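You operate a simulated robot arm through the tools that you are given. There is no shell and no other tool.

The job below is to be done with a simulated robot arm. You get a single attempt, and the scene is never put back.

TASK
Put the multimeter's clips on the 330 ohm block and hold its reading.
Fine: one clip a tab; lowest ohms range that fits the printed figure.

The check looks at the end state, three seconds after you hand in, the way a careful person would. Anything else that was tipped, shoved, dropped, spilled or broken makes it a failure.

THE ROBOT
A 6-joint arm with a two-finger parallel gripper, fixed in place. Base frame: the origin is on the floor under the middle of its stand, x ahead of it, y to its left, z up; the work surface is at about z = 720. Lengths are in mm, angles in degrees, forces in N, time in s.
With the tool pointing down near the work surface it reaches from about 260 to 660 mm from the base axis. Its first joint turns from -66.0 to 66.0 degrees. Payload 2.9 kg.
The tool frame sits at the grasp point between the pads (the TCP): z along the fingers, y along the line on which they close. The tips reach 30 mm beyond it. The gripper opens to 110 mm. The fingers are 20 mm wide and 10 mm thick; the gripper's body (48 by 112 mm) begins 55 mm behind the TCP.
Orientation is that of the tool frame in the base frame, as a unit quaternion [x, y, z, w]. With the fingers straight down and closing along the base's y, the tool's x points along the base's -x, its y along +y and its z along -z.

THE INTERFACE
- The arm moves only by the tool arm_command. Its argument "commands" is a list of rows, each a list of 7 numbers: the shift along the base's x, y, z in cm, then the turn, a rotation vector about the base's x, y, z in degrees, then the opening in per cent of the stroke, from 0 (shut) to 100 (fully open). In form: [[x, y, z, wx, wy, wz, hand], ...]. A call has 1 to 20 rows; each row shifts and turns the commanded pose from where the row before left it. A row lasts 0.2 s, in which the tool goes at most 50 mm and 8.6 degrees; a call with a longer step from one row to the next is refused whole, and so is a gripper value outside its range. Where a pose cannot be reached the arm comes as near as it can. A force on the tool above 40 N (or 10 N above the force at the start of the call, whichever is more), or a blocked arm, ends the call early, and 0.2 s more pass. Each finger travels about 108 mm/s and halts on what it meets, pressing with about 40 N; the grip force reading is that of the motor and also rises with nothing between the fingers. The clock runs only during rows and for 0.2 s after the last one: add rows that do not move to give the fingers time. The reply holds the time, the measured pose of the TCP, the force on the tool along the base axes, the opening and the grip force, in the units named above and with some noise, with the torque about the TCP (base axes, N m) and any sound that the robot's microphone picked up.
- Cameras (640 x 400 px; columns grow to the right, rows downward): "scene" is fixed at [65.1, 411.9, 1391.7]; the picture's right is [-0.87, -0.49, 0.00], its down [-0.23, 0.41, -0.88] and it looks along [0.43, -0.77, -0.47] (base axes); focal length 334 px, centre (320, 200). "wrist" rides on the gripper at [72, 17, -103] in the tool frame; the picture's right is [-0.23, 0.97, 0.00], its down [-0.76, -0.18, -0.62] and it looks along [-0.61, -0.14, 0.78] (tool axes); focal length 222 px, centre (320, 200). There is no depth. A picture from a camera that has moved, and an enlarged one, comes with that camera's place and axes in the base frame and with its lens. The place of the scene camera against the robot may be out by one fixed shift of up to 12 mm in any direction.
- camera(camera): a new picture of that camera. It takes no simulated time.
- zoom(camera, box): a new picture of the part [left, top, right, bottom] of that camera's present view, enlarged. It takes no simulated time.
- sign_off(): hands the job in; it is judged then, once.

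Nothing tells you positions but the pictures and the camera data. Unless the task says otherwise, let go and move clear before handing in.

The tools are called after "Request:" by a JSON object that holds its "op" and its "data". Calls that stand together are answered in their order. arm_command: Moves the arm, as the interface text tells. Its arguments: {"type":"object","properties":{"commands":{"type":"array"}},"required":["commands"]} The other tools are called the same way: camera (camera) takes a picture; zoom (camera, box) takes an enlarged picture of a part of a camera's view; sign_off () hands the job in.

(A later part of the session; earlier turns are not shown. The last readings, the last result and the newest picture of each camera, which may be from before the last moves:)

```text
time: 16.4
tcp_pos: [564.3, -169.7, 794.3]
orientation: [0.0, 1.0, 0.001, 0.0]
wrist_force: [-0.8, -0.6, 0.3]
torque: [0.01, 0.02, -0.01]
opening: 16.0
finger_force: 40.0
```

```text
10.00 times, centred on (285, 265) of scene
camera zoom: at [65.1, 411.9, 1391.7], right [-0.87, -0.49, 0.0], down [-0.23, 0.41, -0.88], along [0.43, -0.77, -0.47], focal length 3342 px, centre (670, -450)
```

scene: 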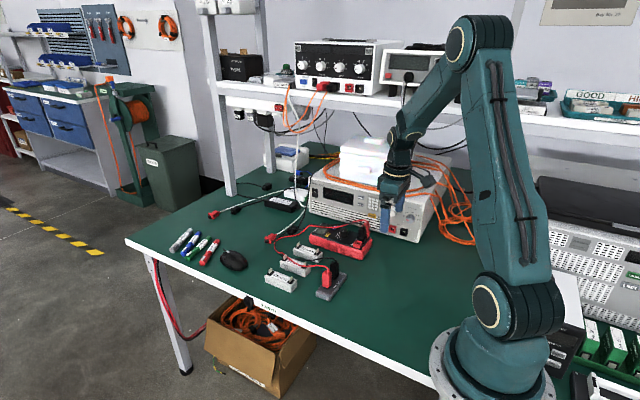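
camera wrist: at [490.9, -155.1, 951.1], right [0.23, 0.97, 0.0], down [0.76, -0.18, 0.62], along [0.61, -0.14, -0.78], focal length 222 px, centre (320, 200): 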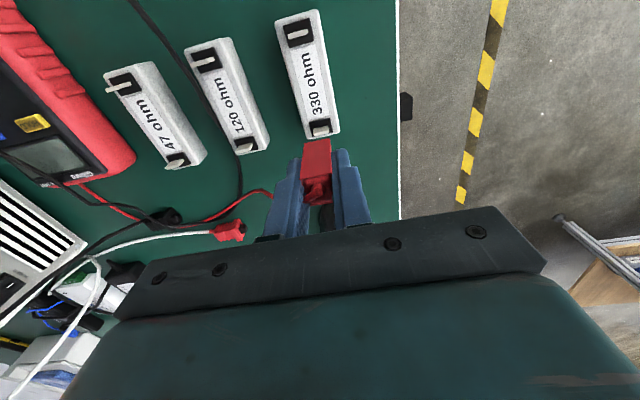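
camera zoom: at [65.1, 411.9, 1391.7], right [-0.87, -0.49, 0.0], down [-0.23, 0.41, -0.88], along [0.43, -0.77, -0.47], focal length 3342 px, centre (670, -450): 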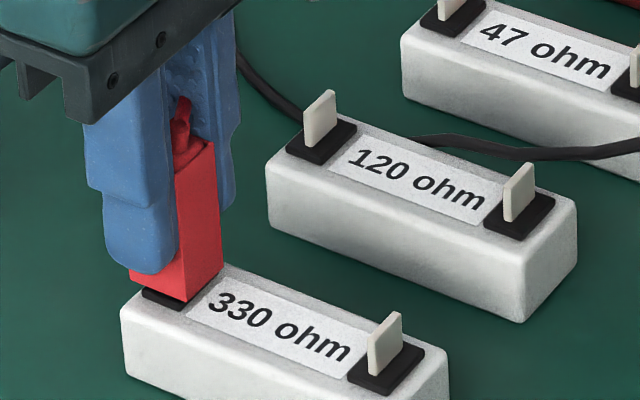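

Request:
{"op": "arm_command", "data": {"commands": [[0, 0, -0.1, 0, 0, 0, 10], [0, 0, -0.05, 0, 0, 0, 10], [0, 0, 0, 0, 0, 0, 10]]}}

Request:
{"op": "zoom", "data": {"camera": "scene", "box": [265, 245, 305, 285]}}

```text
time: 17.2
tcp_pos: [563.9, -169.1, 794.2]
orientation: [-0.001, 1.0, 0.0, 0.001]
wrist_force: [1.8, 0.1, 2.4]
torque: [-0.01, -0.04, 0.0]
opening: 16.0
finger_force: 39.8
```

```text
10.00 times, centred on (285, 265) of scene
camera zoom: at [65.2, 411.9, 1391.7], right [-0.87, -0.49, 0.0], down [-0.23, 0.41, -0.88], along [0.43, -0.77, -0.47], focal length 3342 px, centre (670, -450)
```

zoom: 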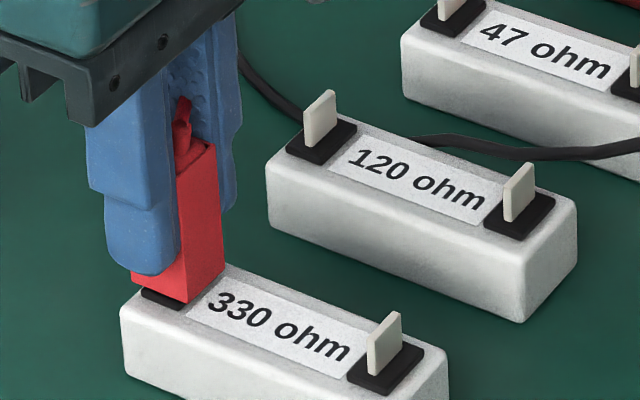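

Request:
{"op": "arm_command", "data": {"commands": [[0, 0, -0.05, 0, 0, 0, 10], [0, 0, 0, 0, 0, 0, 10], [0, 0, 0, 0, 0, 0, 16], [0, 0, 0, 0, 0, 0, 24], [0, 0, 0, 0, 0, 0, 29], [0, 0, 0, 0, 0, 0, 29]]}}

Request:
{"op": "zoom", "data": {"camera": "scene", "box": [250, 240, 310, 300]}}

Request:
{"op": "zoom", "data": {"camera": "wrist", "box": [240, 90, 400, 240]}}

```text
time: 18.6
tcp_pos: [564.8, -169.1, 793.3]
orientation: [0.0, 1.0, -0.001, -0.001]
wrist_force: [-0.3, 1.0, 0.7]
torque: [0.0, 0.01, -0.01]
opening: 31.5
finger_force: 0.0
```

```text
6.67 times, centred on (280, 270) of scene
camera zoom: at [65.1, 411.9, 1391.7], right [-0.87, -0.49, 0.0], down [-0.23, 0.41, -0.88], along [0.43, -0.77, -0.47], focal length 2228 px, centre (587, -267)
```

zoom: 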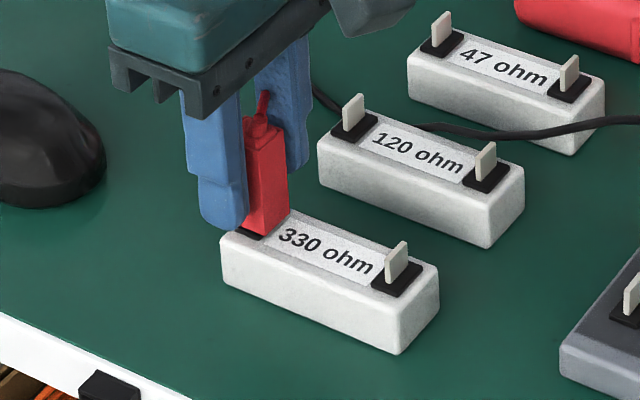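

```text
2.67 times, centred on (320, 165) of wrist
camera zoom: at [490.6, -153.8, 895.9], right [0.23, 0.97, 0.0], down [0.76, -0.18, 0.62], along [0.61, -0.14, -0.78], focal length 592 px, centre (320, 293)
```

zoom: 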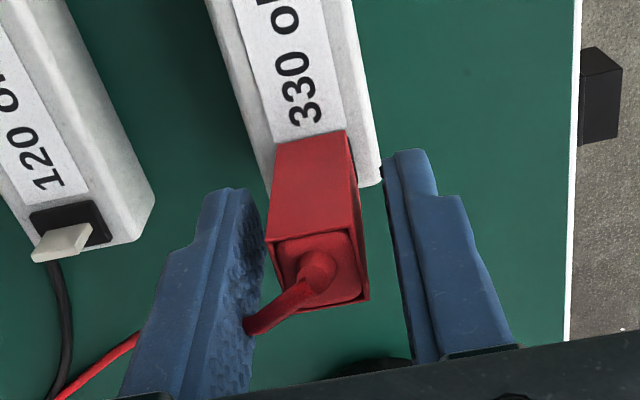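

The red clip stands on the far tab by itself. I'll lift straight up, clear of it.

Request:
{"op": "arm_command", "data": {"commands": [[0, 0, 1.0, 0, 0, 0, 29], [0, 0, 2.0, 0, 0, 0, 29], [0, 0, 2.5, 0, 0, 0, 29], [0, 0, 2.5, 0, 0, 0, 29], [0, 0, 0, 0, 0, 0, 29]]}}

Request:
{"op": "zoom", "data": {"camera": "scene", "box": [240, 190, 400, 310]}}

Request:
{"op": "camera", "data": {"camera": "wrist"}}

```text
time: 19.8
tcp_pos: [565.1, -171.3, 871.2]
orientation: [-0.001, 1.0, 0.0, 0.0]
wrist_force: [0.1, 0.9, 0.5]
torque: [0.03, 0.04, 0.0]
opening: 31.9
finger_force: 0.1
```

```text
3.33 times, centred on (320, 250) of scene
camera zoom: at [65.1, 411.9, 1391.7], right [-0.87, -0.49, 0.0], down [-0.23, 0.41, -0.88], along [0.43, -0.77, -0.47], focal length 1114 px, centre (320, 33)
```

zoom: 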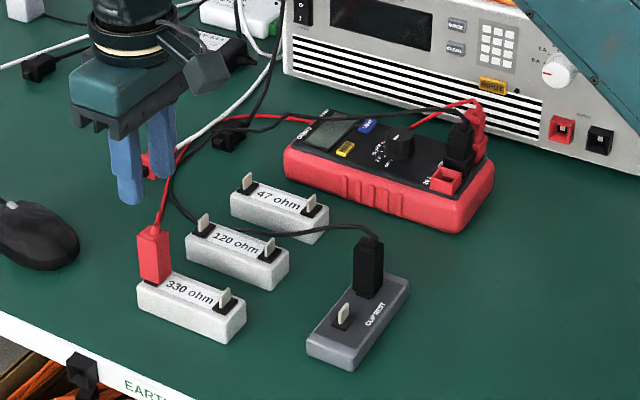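

```text
taken
camera wrist: at [491.8, -155.0, 975.0], right [0.23, 0.97, 0.0], down [0.76, -0.18, 0.62], along [0.61, -0.14, -0.78], focal length 222 px, centre (320, 200)
```

wrist: 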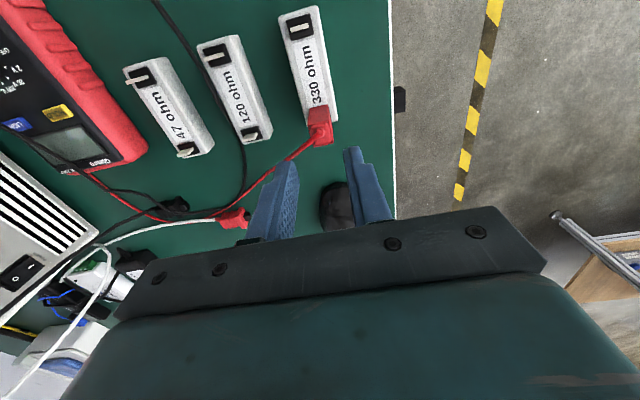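

The red clip is seated and its lead hangs freely. Next I'll go over the black clip at about (401, -252).

Request:
{"op": "arm_command", "data": {"commands": [[-3.294, -1.644, 0, 0, 0, 0, 29], [-3.294, -1.644, 0, 0, 0, 0, 29], [-3.294, -1.644, 0, 0, 0, 0, 29], [-3.294, -1.644, -0.5, 0, 0, 0, 29], [-3.294, -1.644, -1.5, 0, 0, 0, 29], [0, 0, 0, 0, 0, 0, 29], [0, 0, 0, 0, 0, 0, 29], [0, 0, 0, 0, 0, 0, 29]]}}

Request:
{"op": "zoom", "data": {"camera": "wrist", "box": [260, 90, 380, 190]}}

Request:
{"op": "zoom", "data": {"camera": "scene", "box": [240, 190, 400, 310]}}

```text
time: 21.6
tcp_pos: [401.4, -249.7, 852.0]
orientation: [-0.001, 1.0, 0.001, 0.0]
wrist_force: [0.1, 0.3, 0.2]
torque: [-0.01, -0.02, 0.03]
opening: 32.1
finger_force: 0.0
```

```text
4.00 times, centred on (320, 140) of wrist
camera zoom: at [328.8, -234.3, 954.7], right [0.23, 0.97, 0.0], down [0.76, -0.18, 0.62], along [0.61, -0.14, -0.78], focal length 888 px, centre (320, 440)
```

zoom: 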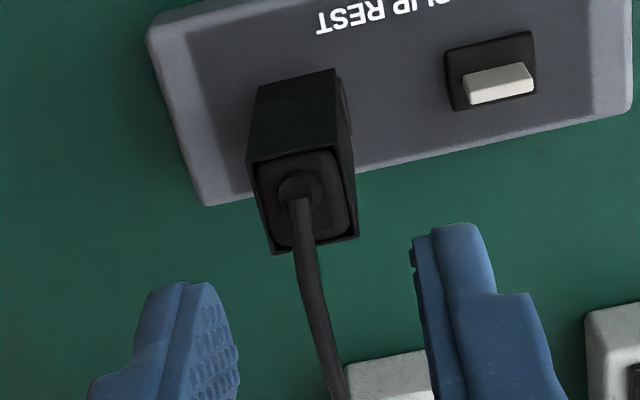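

```text
3.33 times, centred on (320, 250) of scene
camera zoom: at [65.1, 411.9, 1391.7], right [-0.87, -0.49, 0.0], down [-0.23, 0.41, -0.88], along [0.43, -0.77, -0.47], focal length 1114 px, centre (320, 33)
```

zoom: 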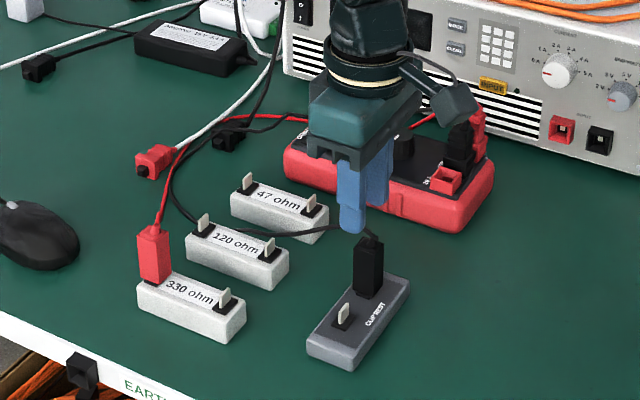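

Request:
{"op": "arm_command", "data": {"commands": [[-0.28, -0.28, -1.0, 0, 0, 0, 29], [0, 0, -2.0, 0, 0, 0, 29], [0, 0, -1.3, 0, 0, 0, 29], [0, 0, 0, 0, 0, 0, 29], [0, 0, 0, 0, 0, 0, 29], [0, 0, 0, 0, 0, 0, 29]]}}

Request:
{"op": "zoom", "data": {"camera": "wrist", "box": [240, 90, 400, 240]}}

Request:
{"op": "zoom", "data": {"camera": "scene", "box": [310, 230, 370, 310]}}

```text
time: 23.0
tcp_pos: [398.1, -251.5, 809.2]
orientation: [0.0, 1.0, 0.0, 0.0]
wrist_force: [-0.2, -0.2, -0.6]
torque: [-0.02, 0.0, -0.01]
opening: 31.9
finger_force: 0.0
```

```text
2.67 times, centred on (320, 165) of wrist
camera zoom: at [324.3, -236.1, 912.5], right [0.23, 0.97, 0.0], down [0.76, -0.18, 0.62], along [0.61, -0.14, -0.78], focal length 592 px, centre (320, 293)
```

zoom: 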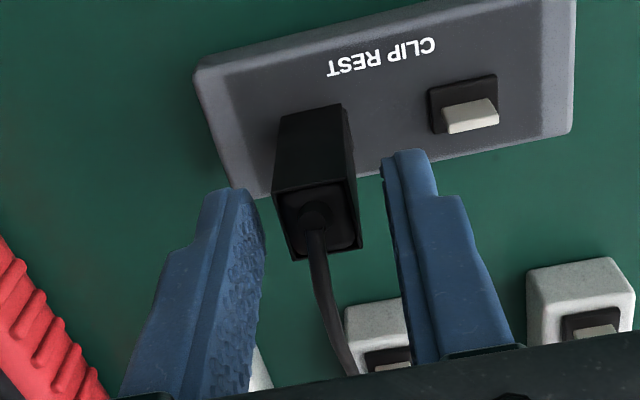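

```text
5.00 times, centred on (340, 270) of scene
camera zoom: at [65.1, 411.9, 1391.7], right [-0.87, -0.49, 0.0], down [-0.23, 0.41, -0.88], along [0.43, -0.77, -0.47], focal length 1671 px, centre (220, -150)
```

zoom: 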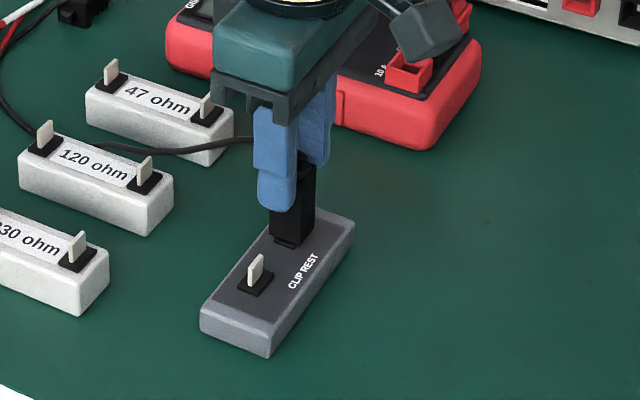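

Request:
{"op": "arm_command", "data": {"commands": [[0.09, -0.08, -1.2, 0, 0, 0, 29], [0, 0, -1.05, 0, 0, 0, 29], [0, 0, 0, 0, 0, 0, 29], [0, 0, 0, 0, 0, 0, 20], [0, 0, 0, 0, 0, 0, 14], [0, 0, 0, 0, 0, 0, 10], [0, 0, 0, 0, 0, 0, 10]]}}

Request:
{"op": "zoom", "data": {"camera": "wrist", "box": [240, 90, 400, 240]}}

Request:
{"op": "zoom", "data": {"camera": "scene", "box": [310, 230, 370, 310]}}

```text
time: 24.6
tcp_pos: [398.1, -252.2, 786.5]
orientation: [0.0, 1.0, 0.0, 0.0]
wrist_force: [0.2, -0.7, 0.0]
torque: [-0.01, -0.02, -0.04]
opening: 15.9
finger_force: 39.6
```

```text
2.67 times, centred on (320, 165) of wrist
camera zoom: at [324.4, -236.7, 889.2], right [0.23, 0.97, 0.0], down [0.76, -0.18, 0.62], along [0.61, -0.14, -0.78], focal length 592 px, centre (320, 293)
```

zoom: 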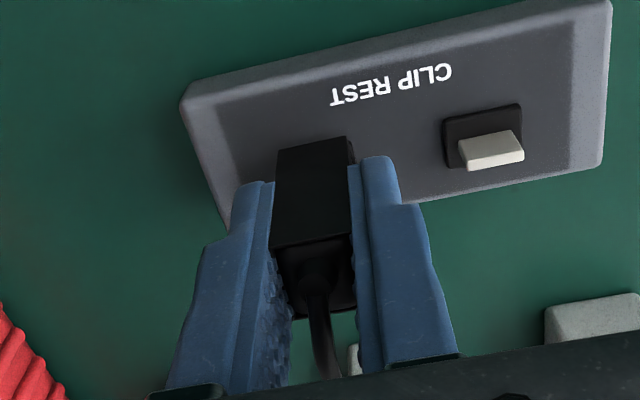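

```text
5.00 times, centred on (340, 270) of scene
camera zoom: at [65.2, 411.8, 1391.7], right [-0.87, -0.49, 0.0], down [-0.23, 0.41, -0.88], along [0.43, -0.77, -0.47], focal length 1671 px, centre (220, -150)
```

zoom: 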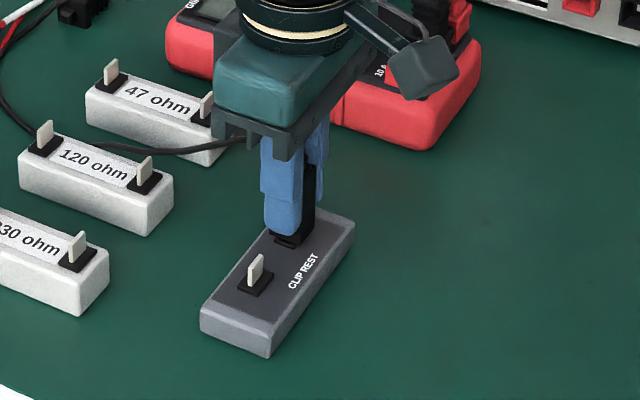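

The black clip is gripped with almost no side load. I'll lift it straight up.

Request:
{"op": "arm_command", "data": {"commands": [[0, 0, 0.5, 0, 0, 0, 10], [0, 0, 1.0, 0, 0, 0, 10], [0, 0, 2.0, 0, 0, 0, 10], [0, 0, 2.5, 0, 0, 0, 10], [0, 0, 0, 0, 0, 0, 10], [0, 0, 0, 0, 0, 0, 10], [0, 0, 0, 0, 0, 0, 10]]}}

Request:
{"op": "zoom", "data": {"camera": "wrist", "box": [300, 100, 340, 140]}}

Request:
{"op": "zoom", "data": {"camera": "wrist", "box": [270, 90, 370, 190]}}

Request:
{"op": "zoom", "data": {"camera": "scene", "box": [240, 190, 400, 310]}}

```text
time: 26.2
tcp_pos: [398.2, -253.6, 846.4]
orientation: [-0.001, 1.0, 0.0, 0.0]
wrist_force: [0.5, 0.2, -0.4]
torque: [-0.01, -0.02, -0.03]
opening: 15.9
finger_force: 39.8
```

```text
10.00 times, centred on (320, 120) of wrist
camera zoom: at [325.7, -238.1, 948.0], right [0.23, 0.97, 0.0], down [0.76, -0.18, 0.62], along [0.61, -0.14, -0.78], focal length 2221 px, centre (320, 1000)
```

zoom: 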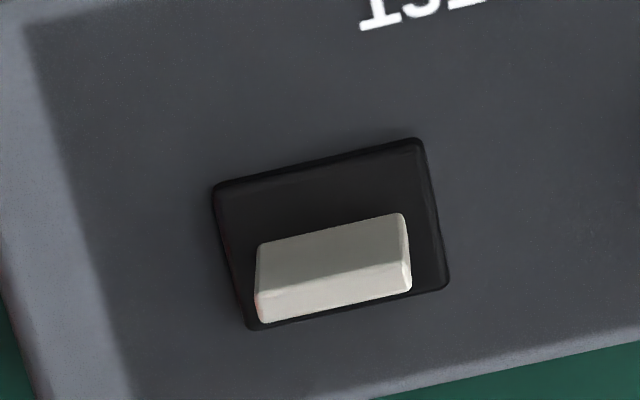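

```text
4.00 times, centred on (320, 140) of wrist
camera zoom: at [325.7, -238.1, 948.0], right [0.23, 0.97, 0.0], down [0.76, -0.18, 0.62], along [0.61, -0.14, -0.78], focal length 888 px, centre (320, 440)
```

zoom: 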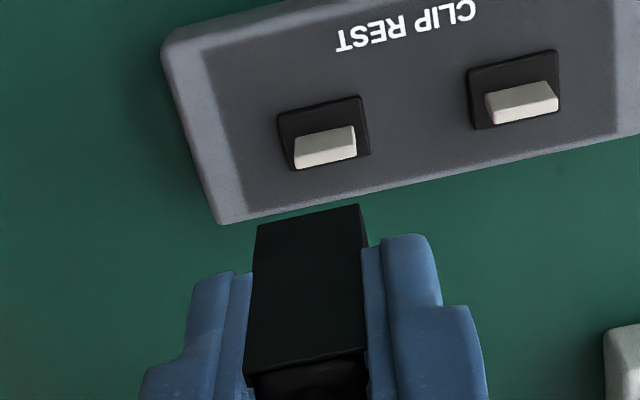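

```text
3.33 times, centred on (320, 250) of scene
camera zoom: at [65.2, 411.9, 1391.7], right [-0.87, -0.49, 0.0], down [-0.23, 0.41, -0.88], along [0.43, -0.77, -0.47], focal length 1114 px, centre (320, 33)
```

zoom: 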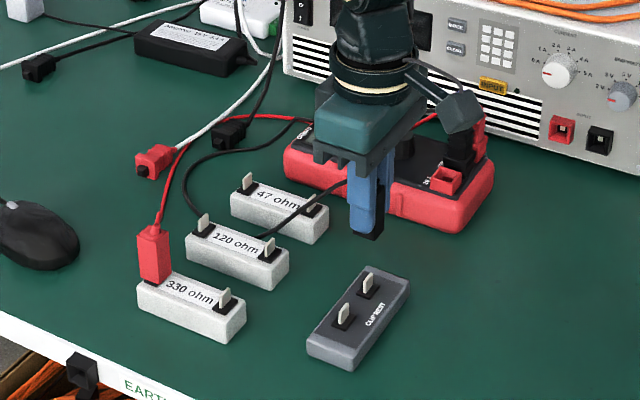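

The black clip is free. I'll carry it over the near tab of the 330 block, at about (493, -169).

Request:
{"op": "arm_command", "data": {"commands": [[2.35, 2.145, 0.2, 0, 0, 0, 10], [2.35, 2.145, 0, 0, 0, 0, 10], [2.35, 2.145, 0, 0, 0, 0, 10], [2.34, 2.145, 0, 0, 0, 0, 10], [0, 0, 0, 0, 0, 0, 10], [0, 0, 0, 0, 0, 0, 10], [0, 0, 0, 0, 0, 0, 10], [0, 0, 0, 0, 0, 0, 10]]}}

Request:
{"op": "zoom", "data": {"camera": "wrist", "box": [300, 100, 340, 140]}}

Request:
{"op": "zoom", "data": {"camera": "wrist", "box": [240, 90, 400, 240]}}

Request:
{"op": "zoom", "data": {"camera": "scene", "box": [240, 190, 400, 310]}}

```text
time: 28.0
tcp_pos: [493.9, -169.3, 848.6]
orientation: [0.0, 1.0, 0.0, 0.0]
wrist_force: [-0.4, 0.7, -0.2]
torque: [0.0, -0.04, -0.01]
opening: 15.9
finger_force: 40.2
```

```text
10.00 times, centred on (320, 120) of wrist
camera zoom: at [419.5, -154.0, 951.4], right [0.23, 0.97, 0.0], down [0.76, -0.18, 0.62], along [0.61, -0.14, -0.78], focal length 2221 px, centre (320, 1000)
```

zoom: 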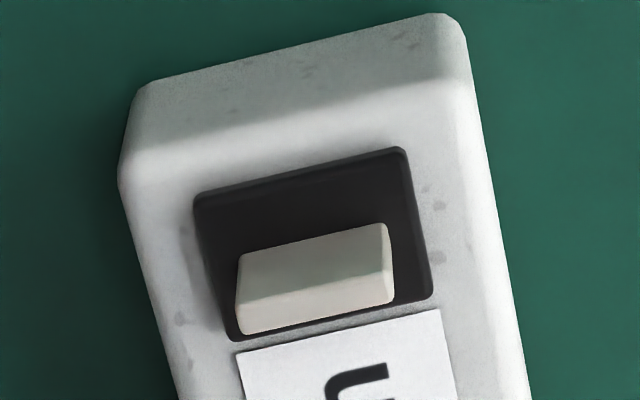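

```text
2.67 times, centred on (320, 165) of wrist
camera zoom: at [419.5, -154.0, 951.4], right [0.23, 0.97, 0.0], down [0.76, -0.18, 0.62], along [0.61, -0.14, -0.78], focal length 592 px, centre (320, 293)
```

zoom: 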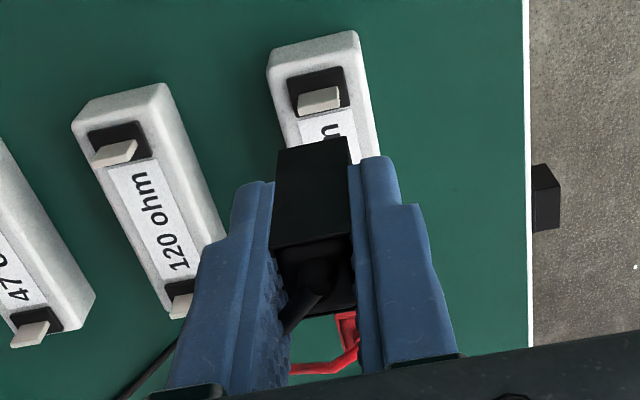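

```text
3.33 times, centred on (320, 250) of scene
camera zoom: at [65.2, 411.9, 1391.7], right [-0.87, -0.49, 0.0], down [-0.23, 0.41, -0.88], along [0.43, -0.77, -0.47], focal length 1114 px, centre (320, 33)
```

zoom: 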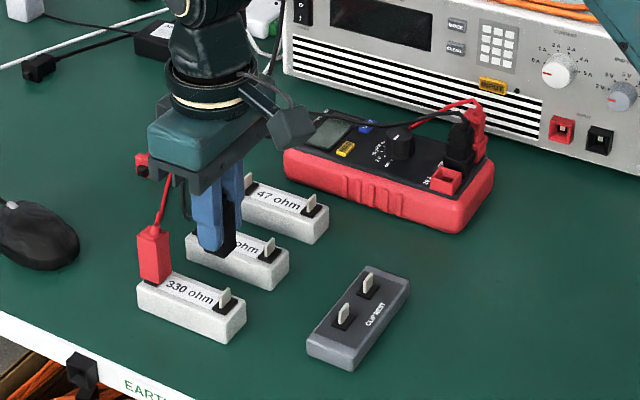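

The near tab lines up in x, and y needs only about -0.6 mm. I'll lower to just above the tab and re-measure.

Request:
{"op": "arm_command", "data": {"commands": [[0, -0.06, -1.5, 0, 0, 0, 10], [0, 0, -1.5, 0, 0, 0, 10], [0, 0, -0.4, 0, 0, 0, 10], [0, 0, 0, 0, 0, 0, 10], [0, 0, 0, 0, 0, 0, 10], [0, 0, 0, 0, 0, 0, 10], [0, 0, 0, 0, 0, 0, 10]]}}

Request:
{"op": "zoom", "data": {"camera": "wrist", "box": [300, 115, 340, 155]}}

Request:
{"op": "zoom", "data": {"camera": "scene", "box": [270, 245, 310, 285]}}

```text
time: 29.6
tcp_pos: [492.1, -170.1, 815.3]
orientation: [0.0, 1.0, 0.0, 0.0]
wrist_force: [1.1, 0.3, 0.2]
torque: [-0.03, 0.03, -0.03]
opening: 15.7
finger_force: 40.4
```

```text
10.00 times, centred on (320, 135) of wrist
camera zoom: at [418.3, -154.2, 917.6], right [0.23, 0.97, 0.0], down [0.76, -0.18, 0.62], along [0.61, -0.14, -0.78], focal length 2221 px, centre (320, 850)
```

zoom: 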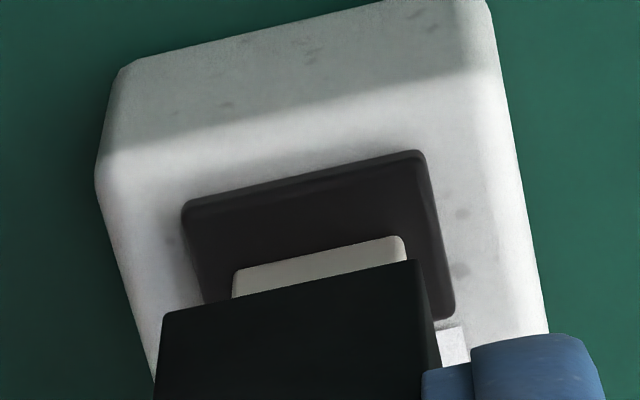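

```text
10.00 times, centred on (290, 265) of scene
camera zoom: at [65.2, 411.9, 1391.7], right [-0.87, -0.49, 0.0], down [-0.23, 0.41, -0.88], along [0.43, -0.77, -0.47], focal length 3342 px, centre (620, -450)
```

zoom: 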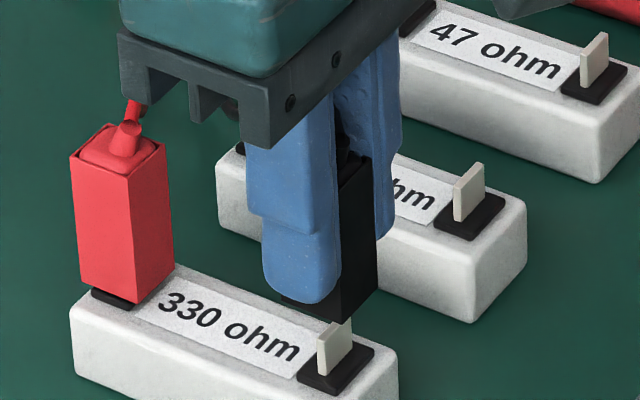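

Request:
{"op": "arm_command", "data": {"commands": [[0.1, 0, 0, 0, 0, 0, 10], [0, 0, 0, 0, 0, 0, 10], [0, 0, 0, 0, 0, 0, 10], [0, 0, 0, 0, 0, 0, 10]]}}

Request:
{"op": "zoom", "data": {"camera": "wrist", "box": [300, 115, 340, 155]}}

Request:
{"op": "zoom", "data": {"camera": "scene", "box": [270, 255, 310, 295]}}

```text
time: 30.6
tcp_pos: [493.3, -169.4, 814.4]
orientation: [0.0, 1.0, 0.001, 0.0]
wrist_force: [-0.3, 0.6, -0.3]
torque: [0.02, 0.0, 0.0]
opening: 15.8
finger_force: 39.7
```

```text
10.00 times, centred on (320, 135) of wrist
camera zoom: at [419.1, -154.2, 918.0], right [0.23, 0.97, 0.0], down [0.76, -0.18, 0.62], along [0.61, -0.14, -0.78], focal length 2221 px, centre (320, 850)
```

zoom: 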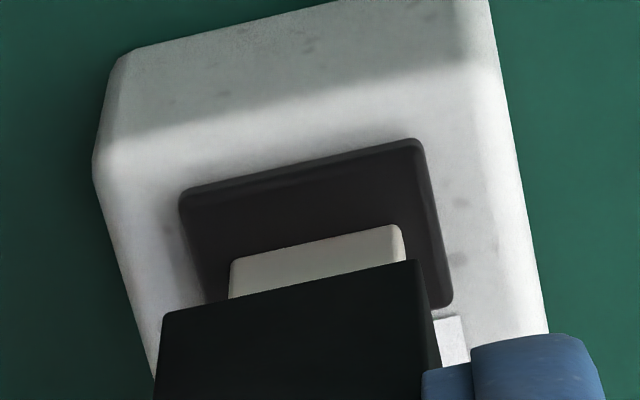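

```text
10.00 times, centred on (290, 275) of scene
camera zoom: at [65.2, 411.9, 1391.7], right [-0.87, -0.49, 0.0], down [-0.23, 0.41, -0.88], along [0.43, -0.77, -0.47], focal length 3342 px, centre (620, -550)
```

zoom: 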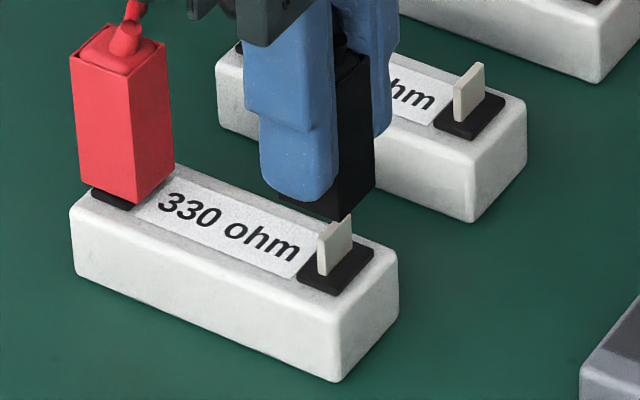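

It's aligned to within a few tenths of a millimetre in both views. I'll start lowering.

Request:
{"op": "arm_command", "data": {"commands": [[0, 0, -0.3, 0, 0, 0, 10], [0, 0, -0.3, 0, 0, 0, 10], [0, 0, -0.3, 0, 0, 0, 10], [0, 0, -0.2, 0, 0, 0, 10], [0, 0, 0, 0, 0, 0, 10], [0, 0, 0, 0, 0, 0, 10]]}}

Request:
{"op": "zoom", "data": {"camera": "wrist", "box": [300, 115, 340, 155]}}

Request:
{"op": "zoom", "data": {"camera": "scene", "box": [270, 255, 310, 295]}}

```text
time: 32.0
tcp_pos: [493.0, -169.6, 806.0]
orientation: [0.001, 1.0, 0.0, 0.0]
wrist_force: [0.1, 0.3, 0.0]
torque: [0.0, -0.02, 0.02]
opening: 16.1
finger_force: 40.4
```

```text
10.00 times, centred on (320, 135) of wrist
camera zoom: at [419.3, -154.4, 907.4], right [0.23, 0.97, 0.0], down [0.76, -0.18, 0.62], along [0.61, -0.14, -0.78], focal length 2221 px, centre (320, 850)
```

zoom: 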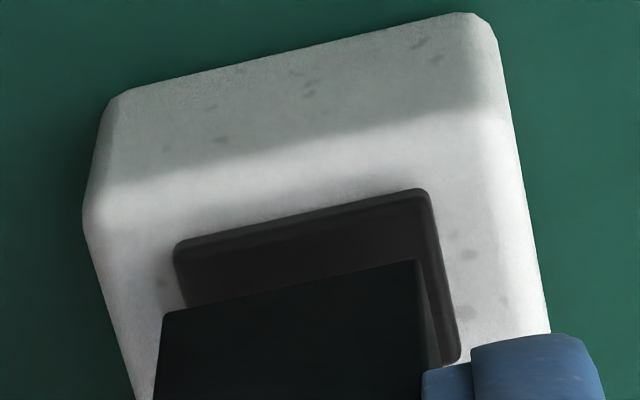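

```text
10.00 times, centred on (290, 275) of scene
camera zoom: at [65.2, 411.9, 1391.7], right [-0.87, -0.49, 0.0], down [-0.23, 0.41, -0.88], along [0.43, -0.77, -0.47], focal length 3342 px, centre (620, -550)
```

zoom: 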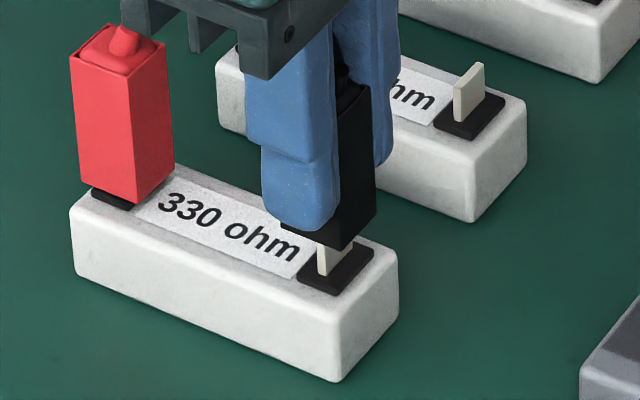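

Request:
{"op": "arm_command", "data": {"commands": [[0, 0, -0.2, 0, 0, 0, 10], [0, 0, -0.2, 0, 0, 0, 10], [0, 0, -0.2, 0, 0, 0, 10], [0, 0, -0.1, 0, 0, 0, 10], [0, 0, 0, 0, 0, 0, 10], [0, 0, 0, 0, 0, 0, 10]]}}

Request:
{"op": "zoom", "data": {"camera": "scene", "box": [270, 255, 310, 295]}}

Request:
{"op": "zoom", "data": {"camera": "wrist", "box": [300, 115, 340, 155]}}

```text
time: 33.4
tcp_pos: [492.7, -168.9, 797.2]
orientation: [0.0, 1.0, 0.0, 0.0]
wrist_force: [0.7, -0.4, -1.0]
torque: [0.02, 0.03, -0.01]
opening: 15.9
finger_force: 40.1
```

```text
10.00 times, centred on (290, 275) of scene
camera zoom: at [65.2, 411.9, 1391.7], right [-0.87, -0.49, 0.0], down [-0.23, 0.41, -0.88], along [0.43, -0.77, -0.47], focal length 3342 px, centre (620, -550)
```

zoom: 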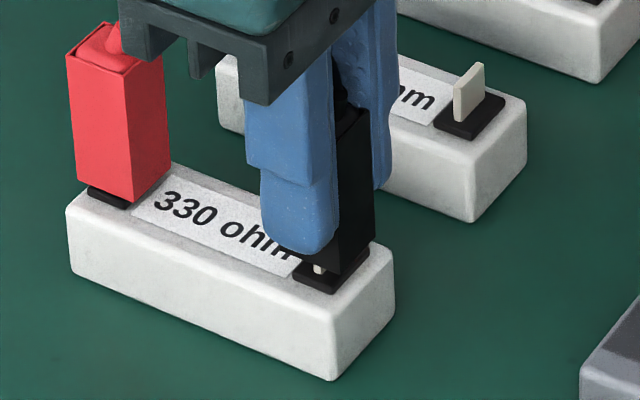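

```text
10.00 times, centred on (320, 135) of wrist
camera zoom: at [419.5, -153.8, 899.5], right [0.23, 0.97, 0.0], down [0.76, -0.18, 0.62], along [0.61, -0.14, -0.78], focal length 2221 px, centre (320, 850)
```

zoom: 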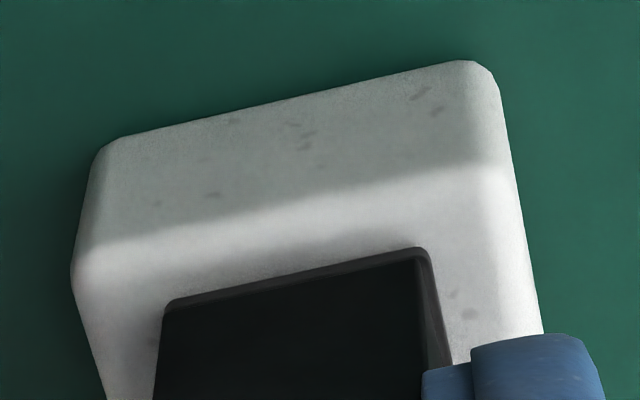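

The tab is inside the black sleeve. I'll keep lowering to the seat.

Request:
{"op": "arm_command", "data": {"commands": [[0, 0, -0.15, 0, 0, 0, 10], [0, 0, -0.15, 0, 0, 0, 10], [0, 0, -0.1, 0, 0, 0, 10], [0, 0, 0, 0, 0, 0, 10]]}}

Request:
{"op": "zoom", "data": {"camera": "scene", "box": [270, 255, 310, 295]}}

```text
time: 34.4
tcp_pos: [492.0, -169.6, 792.9]
orientation: [0.0, 1.0, 0.0, 0.0]
wrist_force: [1.0, 0.5, 0.1]
torque: [-0.01, 0.0, 0.04]
opening: 15.7
finger_force: 40.7
```

```text
10.00 times, centred on (290, 275) of scene
camera zoom: at [65.2, 411.9, 1391.7], right [-0.87, -0.49, 0.0], down [-0.23, 0.41, -0.88], along [0.43, -0.77, -0.47], focal length 3342 px, centre (620, -550)
```

zoom: 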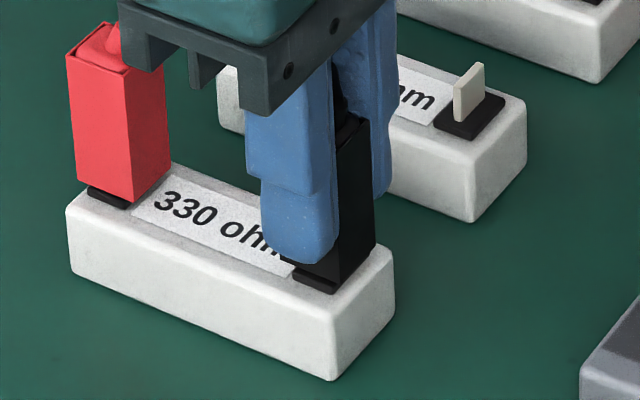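

Request:
{"op": "arm_command", "data": {"commands": [[0, 0, -0.1, 0, 0, 0, 10], [0, 0, -0.05, 0, 0, 0, 10], [0, 0, 0, 0, 0, 0, 10]]}}

Request:
{"op": "zoom", "data": {"camera": "scene", "box": [270, 255, 310, 295]}}

```text
time: 35.2
tcp_pos: [492.8, -169.6, 792.9]
orientation: [0.0, 1.0, 0.0, 0.001]
wrist_force: [-0.3, -0.3, 0.2]
torque: [0.0, 0.05, 0.0]
opening: 15.7
finger_force: 39.9
```

```text
10.00 times, centred on (290, 275) of scene
camera zoom: at [65.2, 411.9, 1391.7], right [-0.87, -0.49, 0.0], down [-0.23, 0.41, -0.88], along [0.43, -0.77, -0.47], focal length 3342 px, centre (620, -550)
```

zoom: 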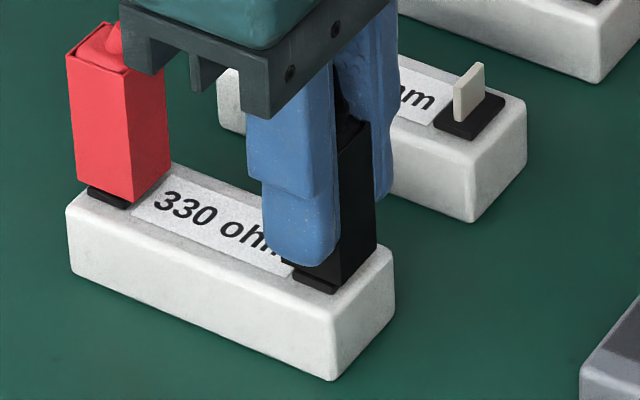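

Request:
{"op": "arm_command", "data": {"commands": [[0, 0, -0.1, 0, 0, 0, 10], [0, 0, -0.05, 0, 0, 0, 10], [0, 0, 0, 0, 0, 0, 10], [0, 0, 0, 0, 0, 0, 10]]}}

Request:
{"op": "zoom", "data": {"camera": "scene", "box": [270, 255, 310, 295]}}

```text
time: 36.2
tcp_pos: [492.8, -169.3, 790.9]
orientation: [-0.001, 1.0, 0.0, 0.001]
wrist_force: [-12.5, 0.9, 31.8]
torque: [0.08, 0.35, 0.04]
opening: 15.7
finger_force: 39.9
```

```text
10.00 times, centred on (290, 275) of scene
camera zoom: at [64.4, 412.1, 1391.7], right [-0.87, -0.49, 0.0], down [-0.23, 0.41, -0.88], along [0.44, -0.77, -0.47], focal length 3342 px, centre (620, -550)
```

zoom: 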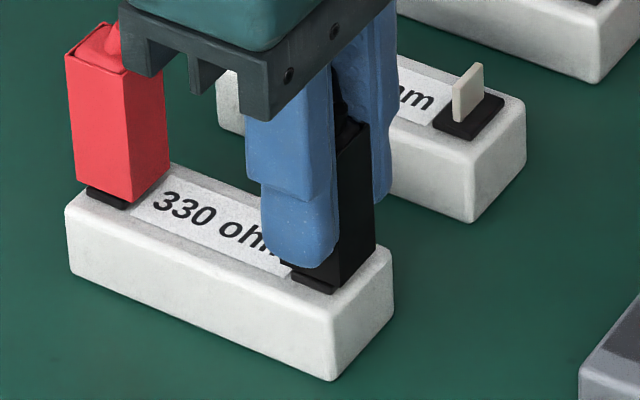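

It's seated, with 32 N of contact force. I'll ease off slightly and then release.

Request:
{"op": "arm_command", "data": {"commands": [[0, 0, 0.1, 0, 0, 0, 10], [0, 0, 0, 0, 0, 0, 10], [0, 0, 0, 0, 0, 0, 16], [0, 0, 0, 0, 0, 0, 24], [0, 0, 0, 0, 0, 0, 29], [0, 0, 0, 0, 0, 0, 29]]}}

Request:
{"op": "zoom", "data": {"camera": "scene", "box": [270, 255, 310, 295]}}

Request:
{"op": "zoom", "data": {"camera": "wrist", "box": [240, 90, 400, 240]}}

```text
time: 37.6
tcp_pos: [493.5, -167.9, 791.1]
orientation: [0.0, 1.0, 0.0, 0.0]
wrist_force: [1.4, -0.1, -0.6]
torque: [0.01, 0.0, -0.01]
opening: 31.8
finger_force: 0.0
```

```text
10.00 times, centred on (290, 275) of scene
camera zoom: at [65.1, 411.9, 1391.7], right [-0.87, -0.49, 0.0], down [-0.23, 0.41, -0.88], along [0.43, -0.77, -0.47], focal length 3342 px, centre (620, -550)
```

zoom: 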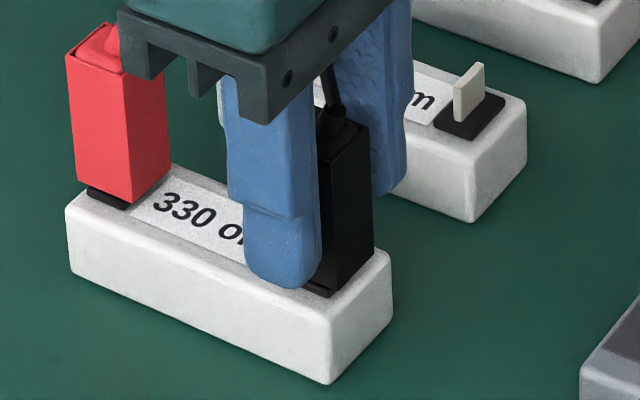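

```text
2.67 times, centred on (320, 165) of wrist
camera zoom: at [419.7, -153.1, 893.8], right [0.23, 0.97, 0.0], down [0.76, -0.18, 0.62], along [0.61, -0.14, -0.78], focal length 592 px, centre (320, 293)
```

zoom: 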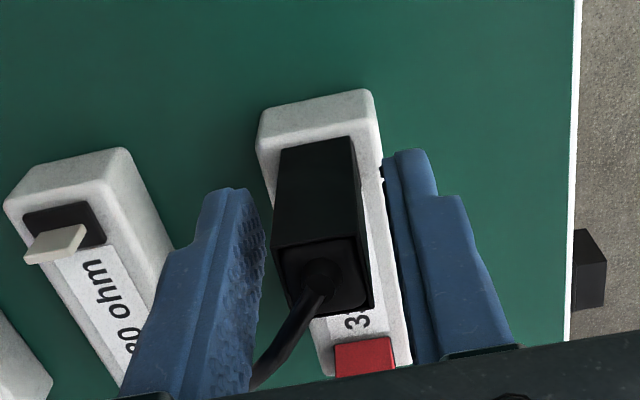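

Request:
{"op": "arm_command", "data": {"commands": [[0, 0, 1.0, 0, 0, 0, 29], [0, 0, 2.0, 0, 0, 0, 29], [0, 0, 3.0, 0, 0, 0, 29], [0, 0, 3.5, 0, 0, 0, 29], [0, 0, 0, 0, 0, 0, 29], [0, 0, 0, 0, 0, 0, 29]]}}

Request:
{"op": "zoom", "data": {"camera": "scene", "box": [240, 190, 400, 310]}}

Request:
{"op": "camera", "data": {"camera": "wrist"}}

```text
time: 39.0
tcp_pos: [492.2, -170.5, 887.8]
orientation: [0.0, 1.0, 0.0, 0.001]
wrist_force: [0.0, -0.2, 0.4]
torque: [0.02, -0.01, 0.01]
opening: 31.9
finger_force: 0.0
```

```text
3.33 times, centred on (320, 250) of scene
camera zoom: at [65.1, 411.9, 1391.7], right [-0.87, -0.49, 0.0], down [-0.23, 0.41, -0.88], along [0.43, -0.77, -0.47], focal length 1114 px, centre (320, 33)
```

zoom: 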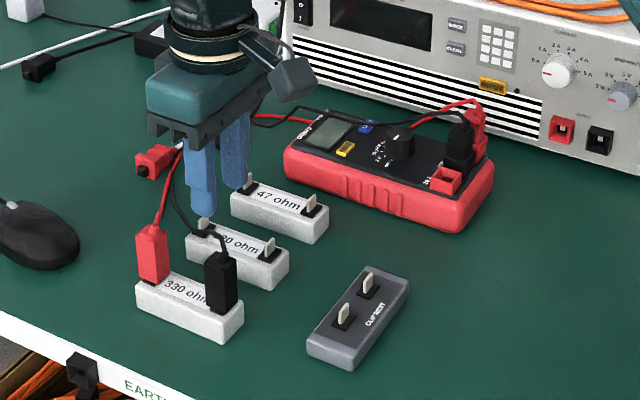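

```text
taken
camera wrist: at [418.1, -154.9, 990.6], right [0.23, 0.97, 0.0], down [0.76, -0.18, 0.62], along [0.61, -0.14, -0.78], focal length 222 px, centre (320, 200)
```

wrist: 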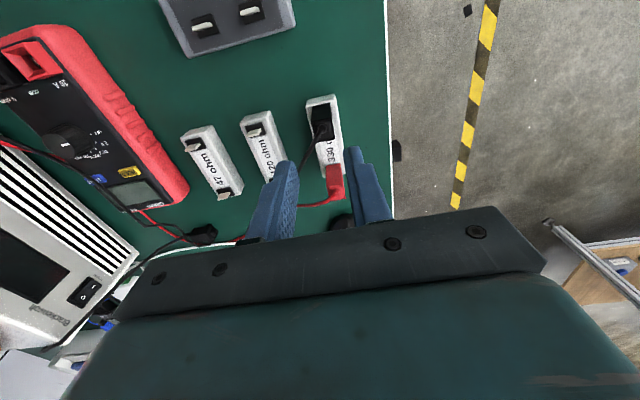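

Both clips are on the 330 block, one per tab. Next is the meter: I'll go back over it to read the range labels.

Request:
{"op": "arm_command", "data": {"commands": [[-1.07, -3.67, 0.55, 0, 0, 0, 29], [-1.07, -3.67, 0.55, 0, 0, 0, 29], [-1.07, -3.67, 0.55, 0, 0, 0, 29], [-1.07, -3.67, 0.55, 0, 0, 0, 29], [-1.07, -3.67, 0.55, 0, 0, 0, 29], [-1.07, -3.67, 0.55, 0, 0, 0, 29], [0, 0, 0, 0, 0, 0, 29], [0, 0, 0, 0, 0, 0, 29]]}}

Request:
{"op": "camera", "data": {"camera": "wrist"}}

Request:
{"op": "zoom", "data": {"camera": "wrist", "box": [240, 90, 360, 200]}}

Request:
{"op": "zoom", "data": {"camera": "scene", "box": [290, 190, 390, 270]}}

```text
time: 40.8
tcp_pos: [429.9, -386.3, 918.6]
orientation: [0.0, 1.0, 0.0, 0.0]
wrist_force: [-0.9, 0.5, 0.0]
torque: [-0.01, -0.01, 0.01]
opening: 31.8
finger_force: 0.1
```

```text
taken
camera wrist: at [357.0, -370.5, 1020.6], right [0.23, 0.97, 0.0], down [0.76, -0.18, 0.62], along [0.61, -0.14, -0.78], focal length 222 px, centre (320, 200)
```

wrist: 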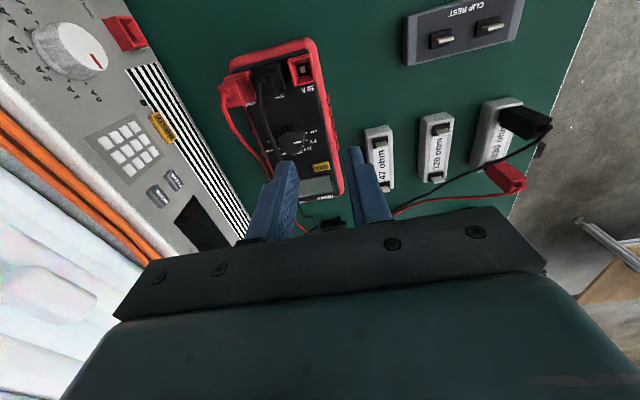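

```text
3.64 times, centred on (300, 145) of wrist
camera zoom: at [357.0, -370.5, 1020.6], right [0.23, 0.97, 0.0], down [0.76, -0.18, 0.62], along [0.61, -0.14, -0.78], focal length 808 px, centre (393, 400)
```

zoom: 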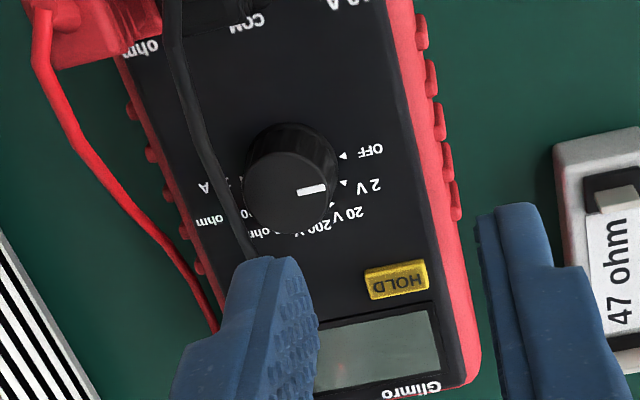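

```text
5.00 times, centred on (340, 230) of scene
camera zoom: at [65.2, 411.9, 1391.7], right [-0.87, -0.49, 0.0], down [-0.23, 0.41, -0.88], along [0.43, -0.77, -0.47], focal length 1671 px, centre (220, 50)
```

zoom: 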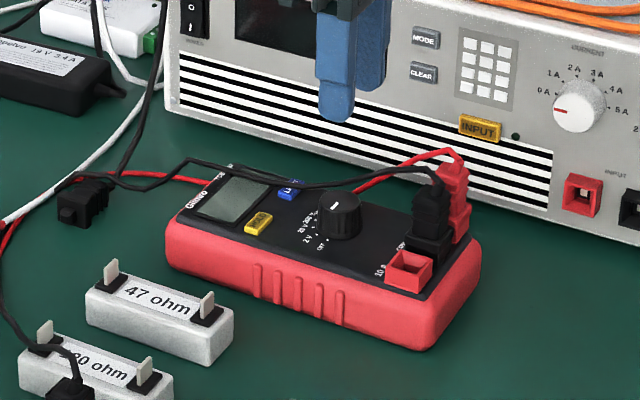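

Request:
{"op": "zoom", "data": {"camera": "wrist", "box": [270, 105, 320, 160]}}

Request:
{"op": "zoom", "data": {"camera": "wrist", "box": [274, 128, 304, 158]}}

Request:
{"op": "zoom", "data": {"camera": "scene", "box": [340, 222, 370, 242]}}

```text
7.27 times, centred on (295, 132) of wrist
camera zoom: at [357.0, -370.5, 1020.6], right [0.23, 0.97, 0.0], down [0.76, -0.18, 0.62], along [0.61, -0.14, -0.78], focal length 1615 px, centre (502, 691)
```

zoom: 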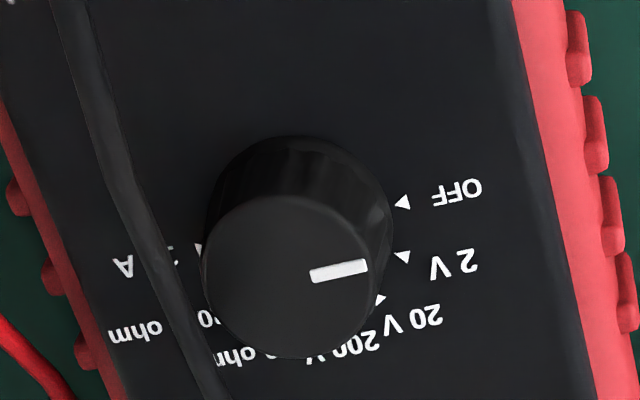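

```text
13.33 times, centred on (289, 143) of wrist
camera zoom: at [357.0, -370.5, 1020.6], right [0.23, 0.97, 0.0], down [0.76, -0.18, 0.62], along [0.61, -0.14, -0.78], focal length 2962 px, centre (733, 960)
```

zoom: 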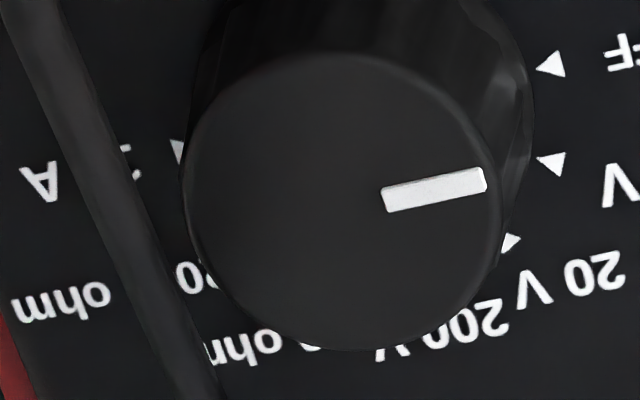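

```text
16.00 times, centred on (355, 232) of scene
camera zoom: at [65.2, 411.9, 1391.7], right [-0.87, -0.49, 0.0], down [-0.23, 0.41, -0.88], along [0.43, -0.77, -0.47], focal length 5348 px, centre (-240, -312)
```

zoom: 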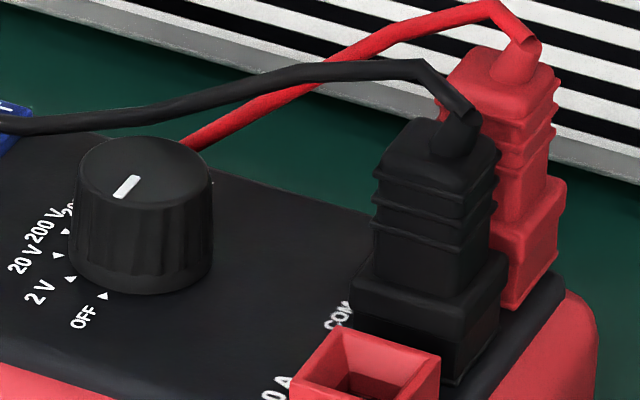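

Working from the label triangles, the pointer is at OFF (+y). The positions are 30° apart, going clockwise seen from above, so 2000 ohm should be 150° on. The black cable passes the knob on its -y side. I'll turn the tool 90° so the fingers straddle the knob along x, and read the labels from that side too.

Request:
{"op": "arm_command", "data": {"commands": [[0, 0, 0.2, 0, 0, 8.2, 36], [0, 0, 0.2, 0, 0, 8.2, 36], [0, 0, 0.2, 0, 0, 8.2, 36], [0, 0, 0.2, 0, 0, 8.2, 36], [0, 0, 0.2, 0, 0, 8.2, 36], [0, 0, 0, 0, 0, 8.2, 36], [0, 0, 0, 0, 0, 0, 36], [0, 0, 0, 0, 0, 0, 36]]}}

Request:
{"op": "camera", "data": {"camera": "wrist"}}

Request:
{"op": "camera", "data": {"camera": "scene"}}

```text
time: 42.6
tcp_pos: [427.6, -389.1, 929.0]
orientation: [-0.416, 0.909, 0.0, 0.0]
wrist_force: [-0.7, -0.3, 0.6]
torque: [0.04, 0.04, 0.01]
opening: 39.7
finger_force: 0.0
```

```text
taken
camera wrist: at [367.2, -434.3, 1031.8], right [-0.59, 0.81, 0.0], down [0.63, 0.46, 0.62], along [0.5, 0.37, -0.78], focal length 222 px, centre (320, 200)
```

wrist: 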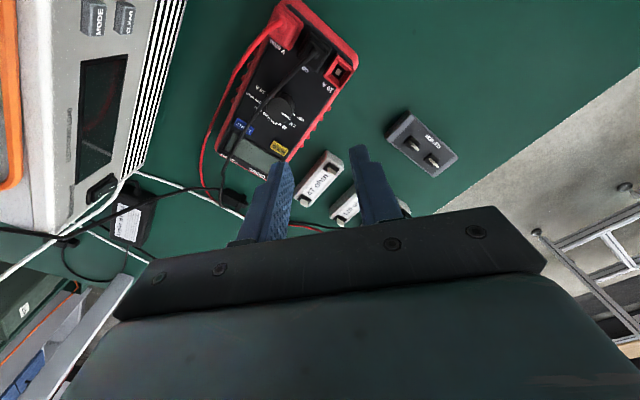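

```text
taken
```

scene: 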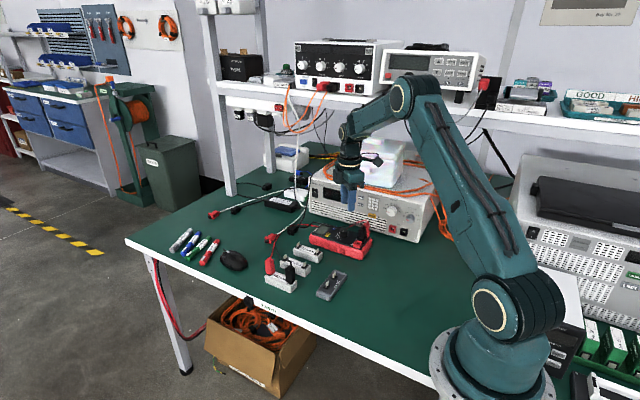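

Request:
{"op": "zoom", "data": {"camera": "wrist", "box": [235, 70, 325, 150]}}

Request:
{"op": "zoom", "data": {"camera": "wrist", "box": [250, 80, 310, 130]}}

Request:
{"op": "zoom", "data": {"camera": "scene", "box": [260, 240, 320, 300]}}

```text
5.00 times, centred on (280, 110) of wrist
camera zoom: at [367.2, -434.3, 1031.8], right [-0.59, 0.81, 0.0], down [0.63, 0.46, 0.62], along [0.5, 0.37, -0.78], focal length 1111 px, centre (520, 650)
```

zoom: 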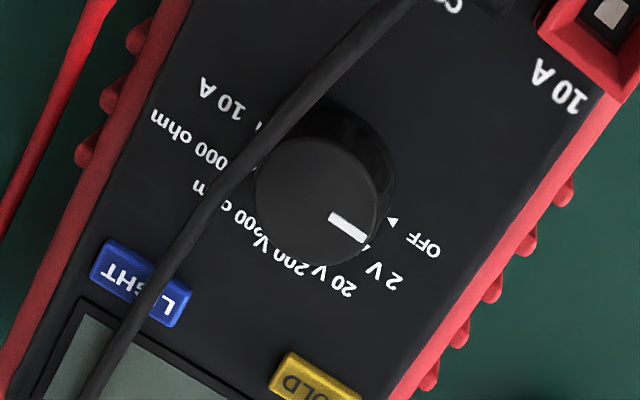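

```text
8.00 times, centred on (280, 105) of wrist
camera zoom: at [367.2, -434.3, 1031.8], right [-0.59, 0.81, 0.0], down [0.63, 0.46, 0.62], along [0.5, 0.37, -0.78], focal length 1777 px, centre (640, 960)
```

zoom: 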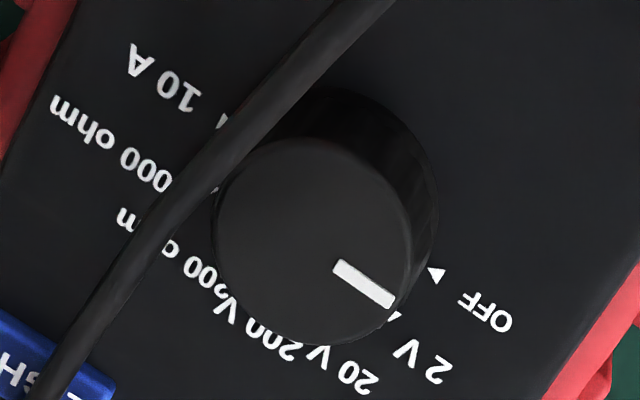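

```text
6.67 times, centred on (290, 270) of scene
camera zoom: at [65.1, 411.9, 1391.7], right [-0.87, -0.49, 0.0], down [-0.23, 0.41, -0.88], along [0.43, -0.77, -0.47], focal length 2228 px, centre (520, -267)
```

zoom: 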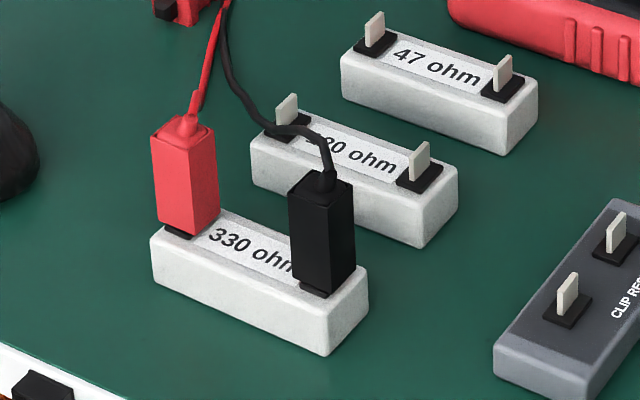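

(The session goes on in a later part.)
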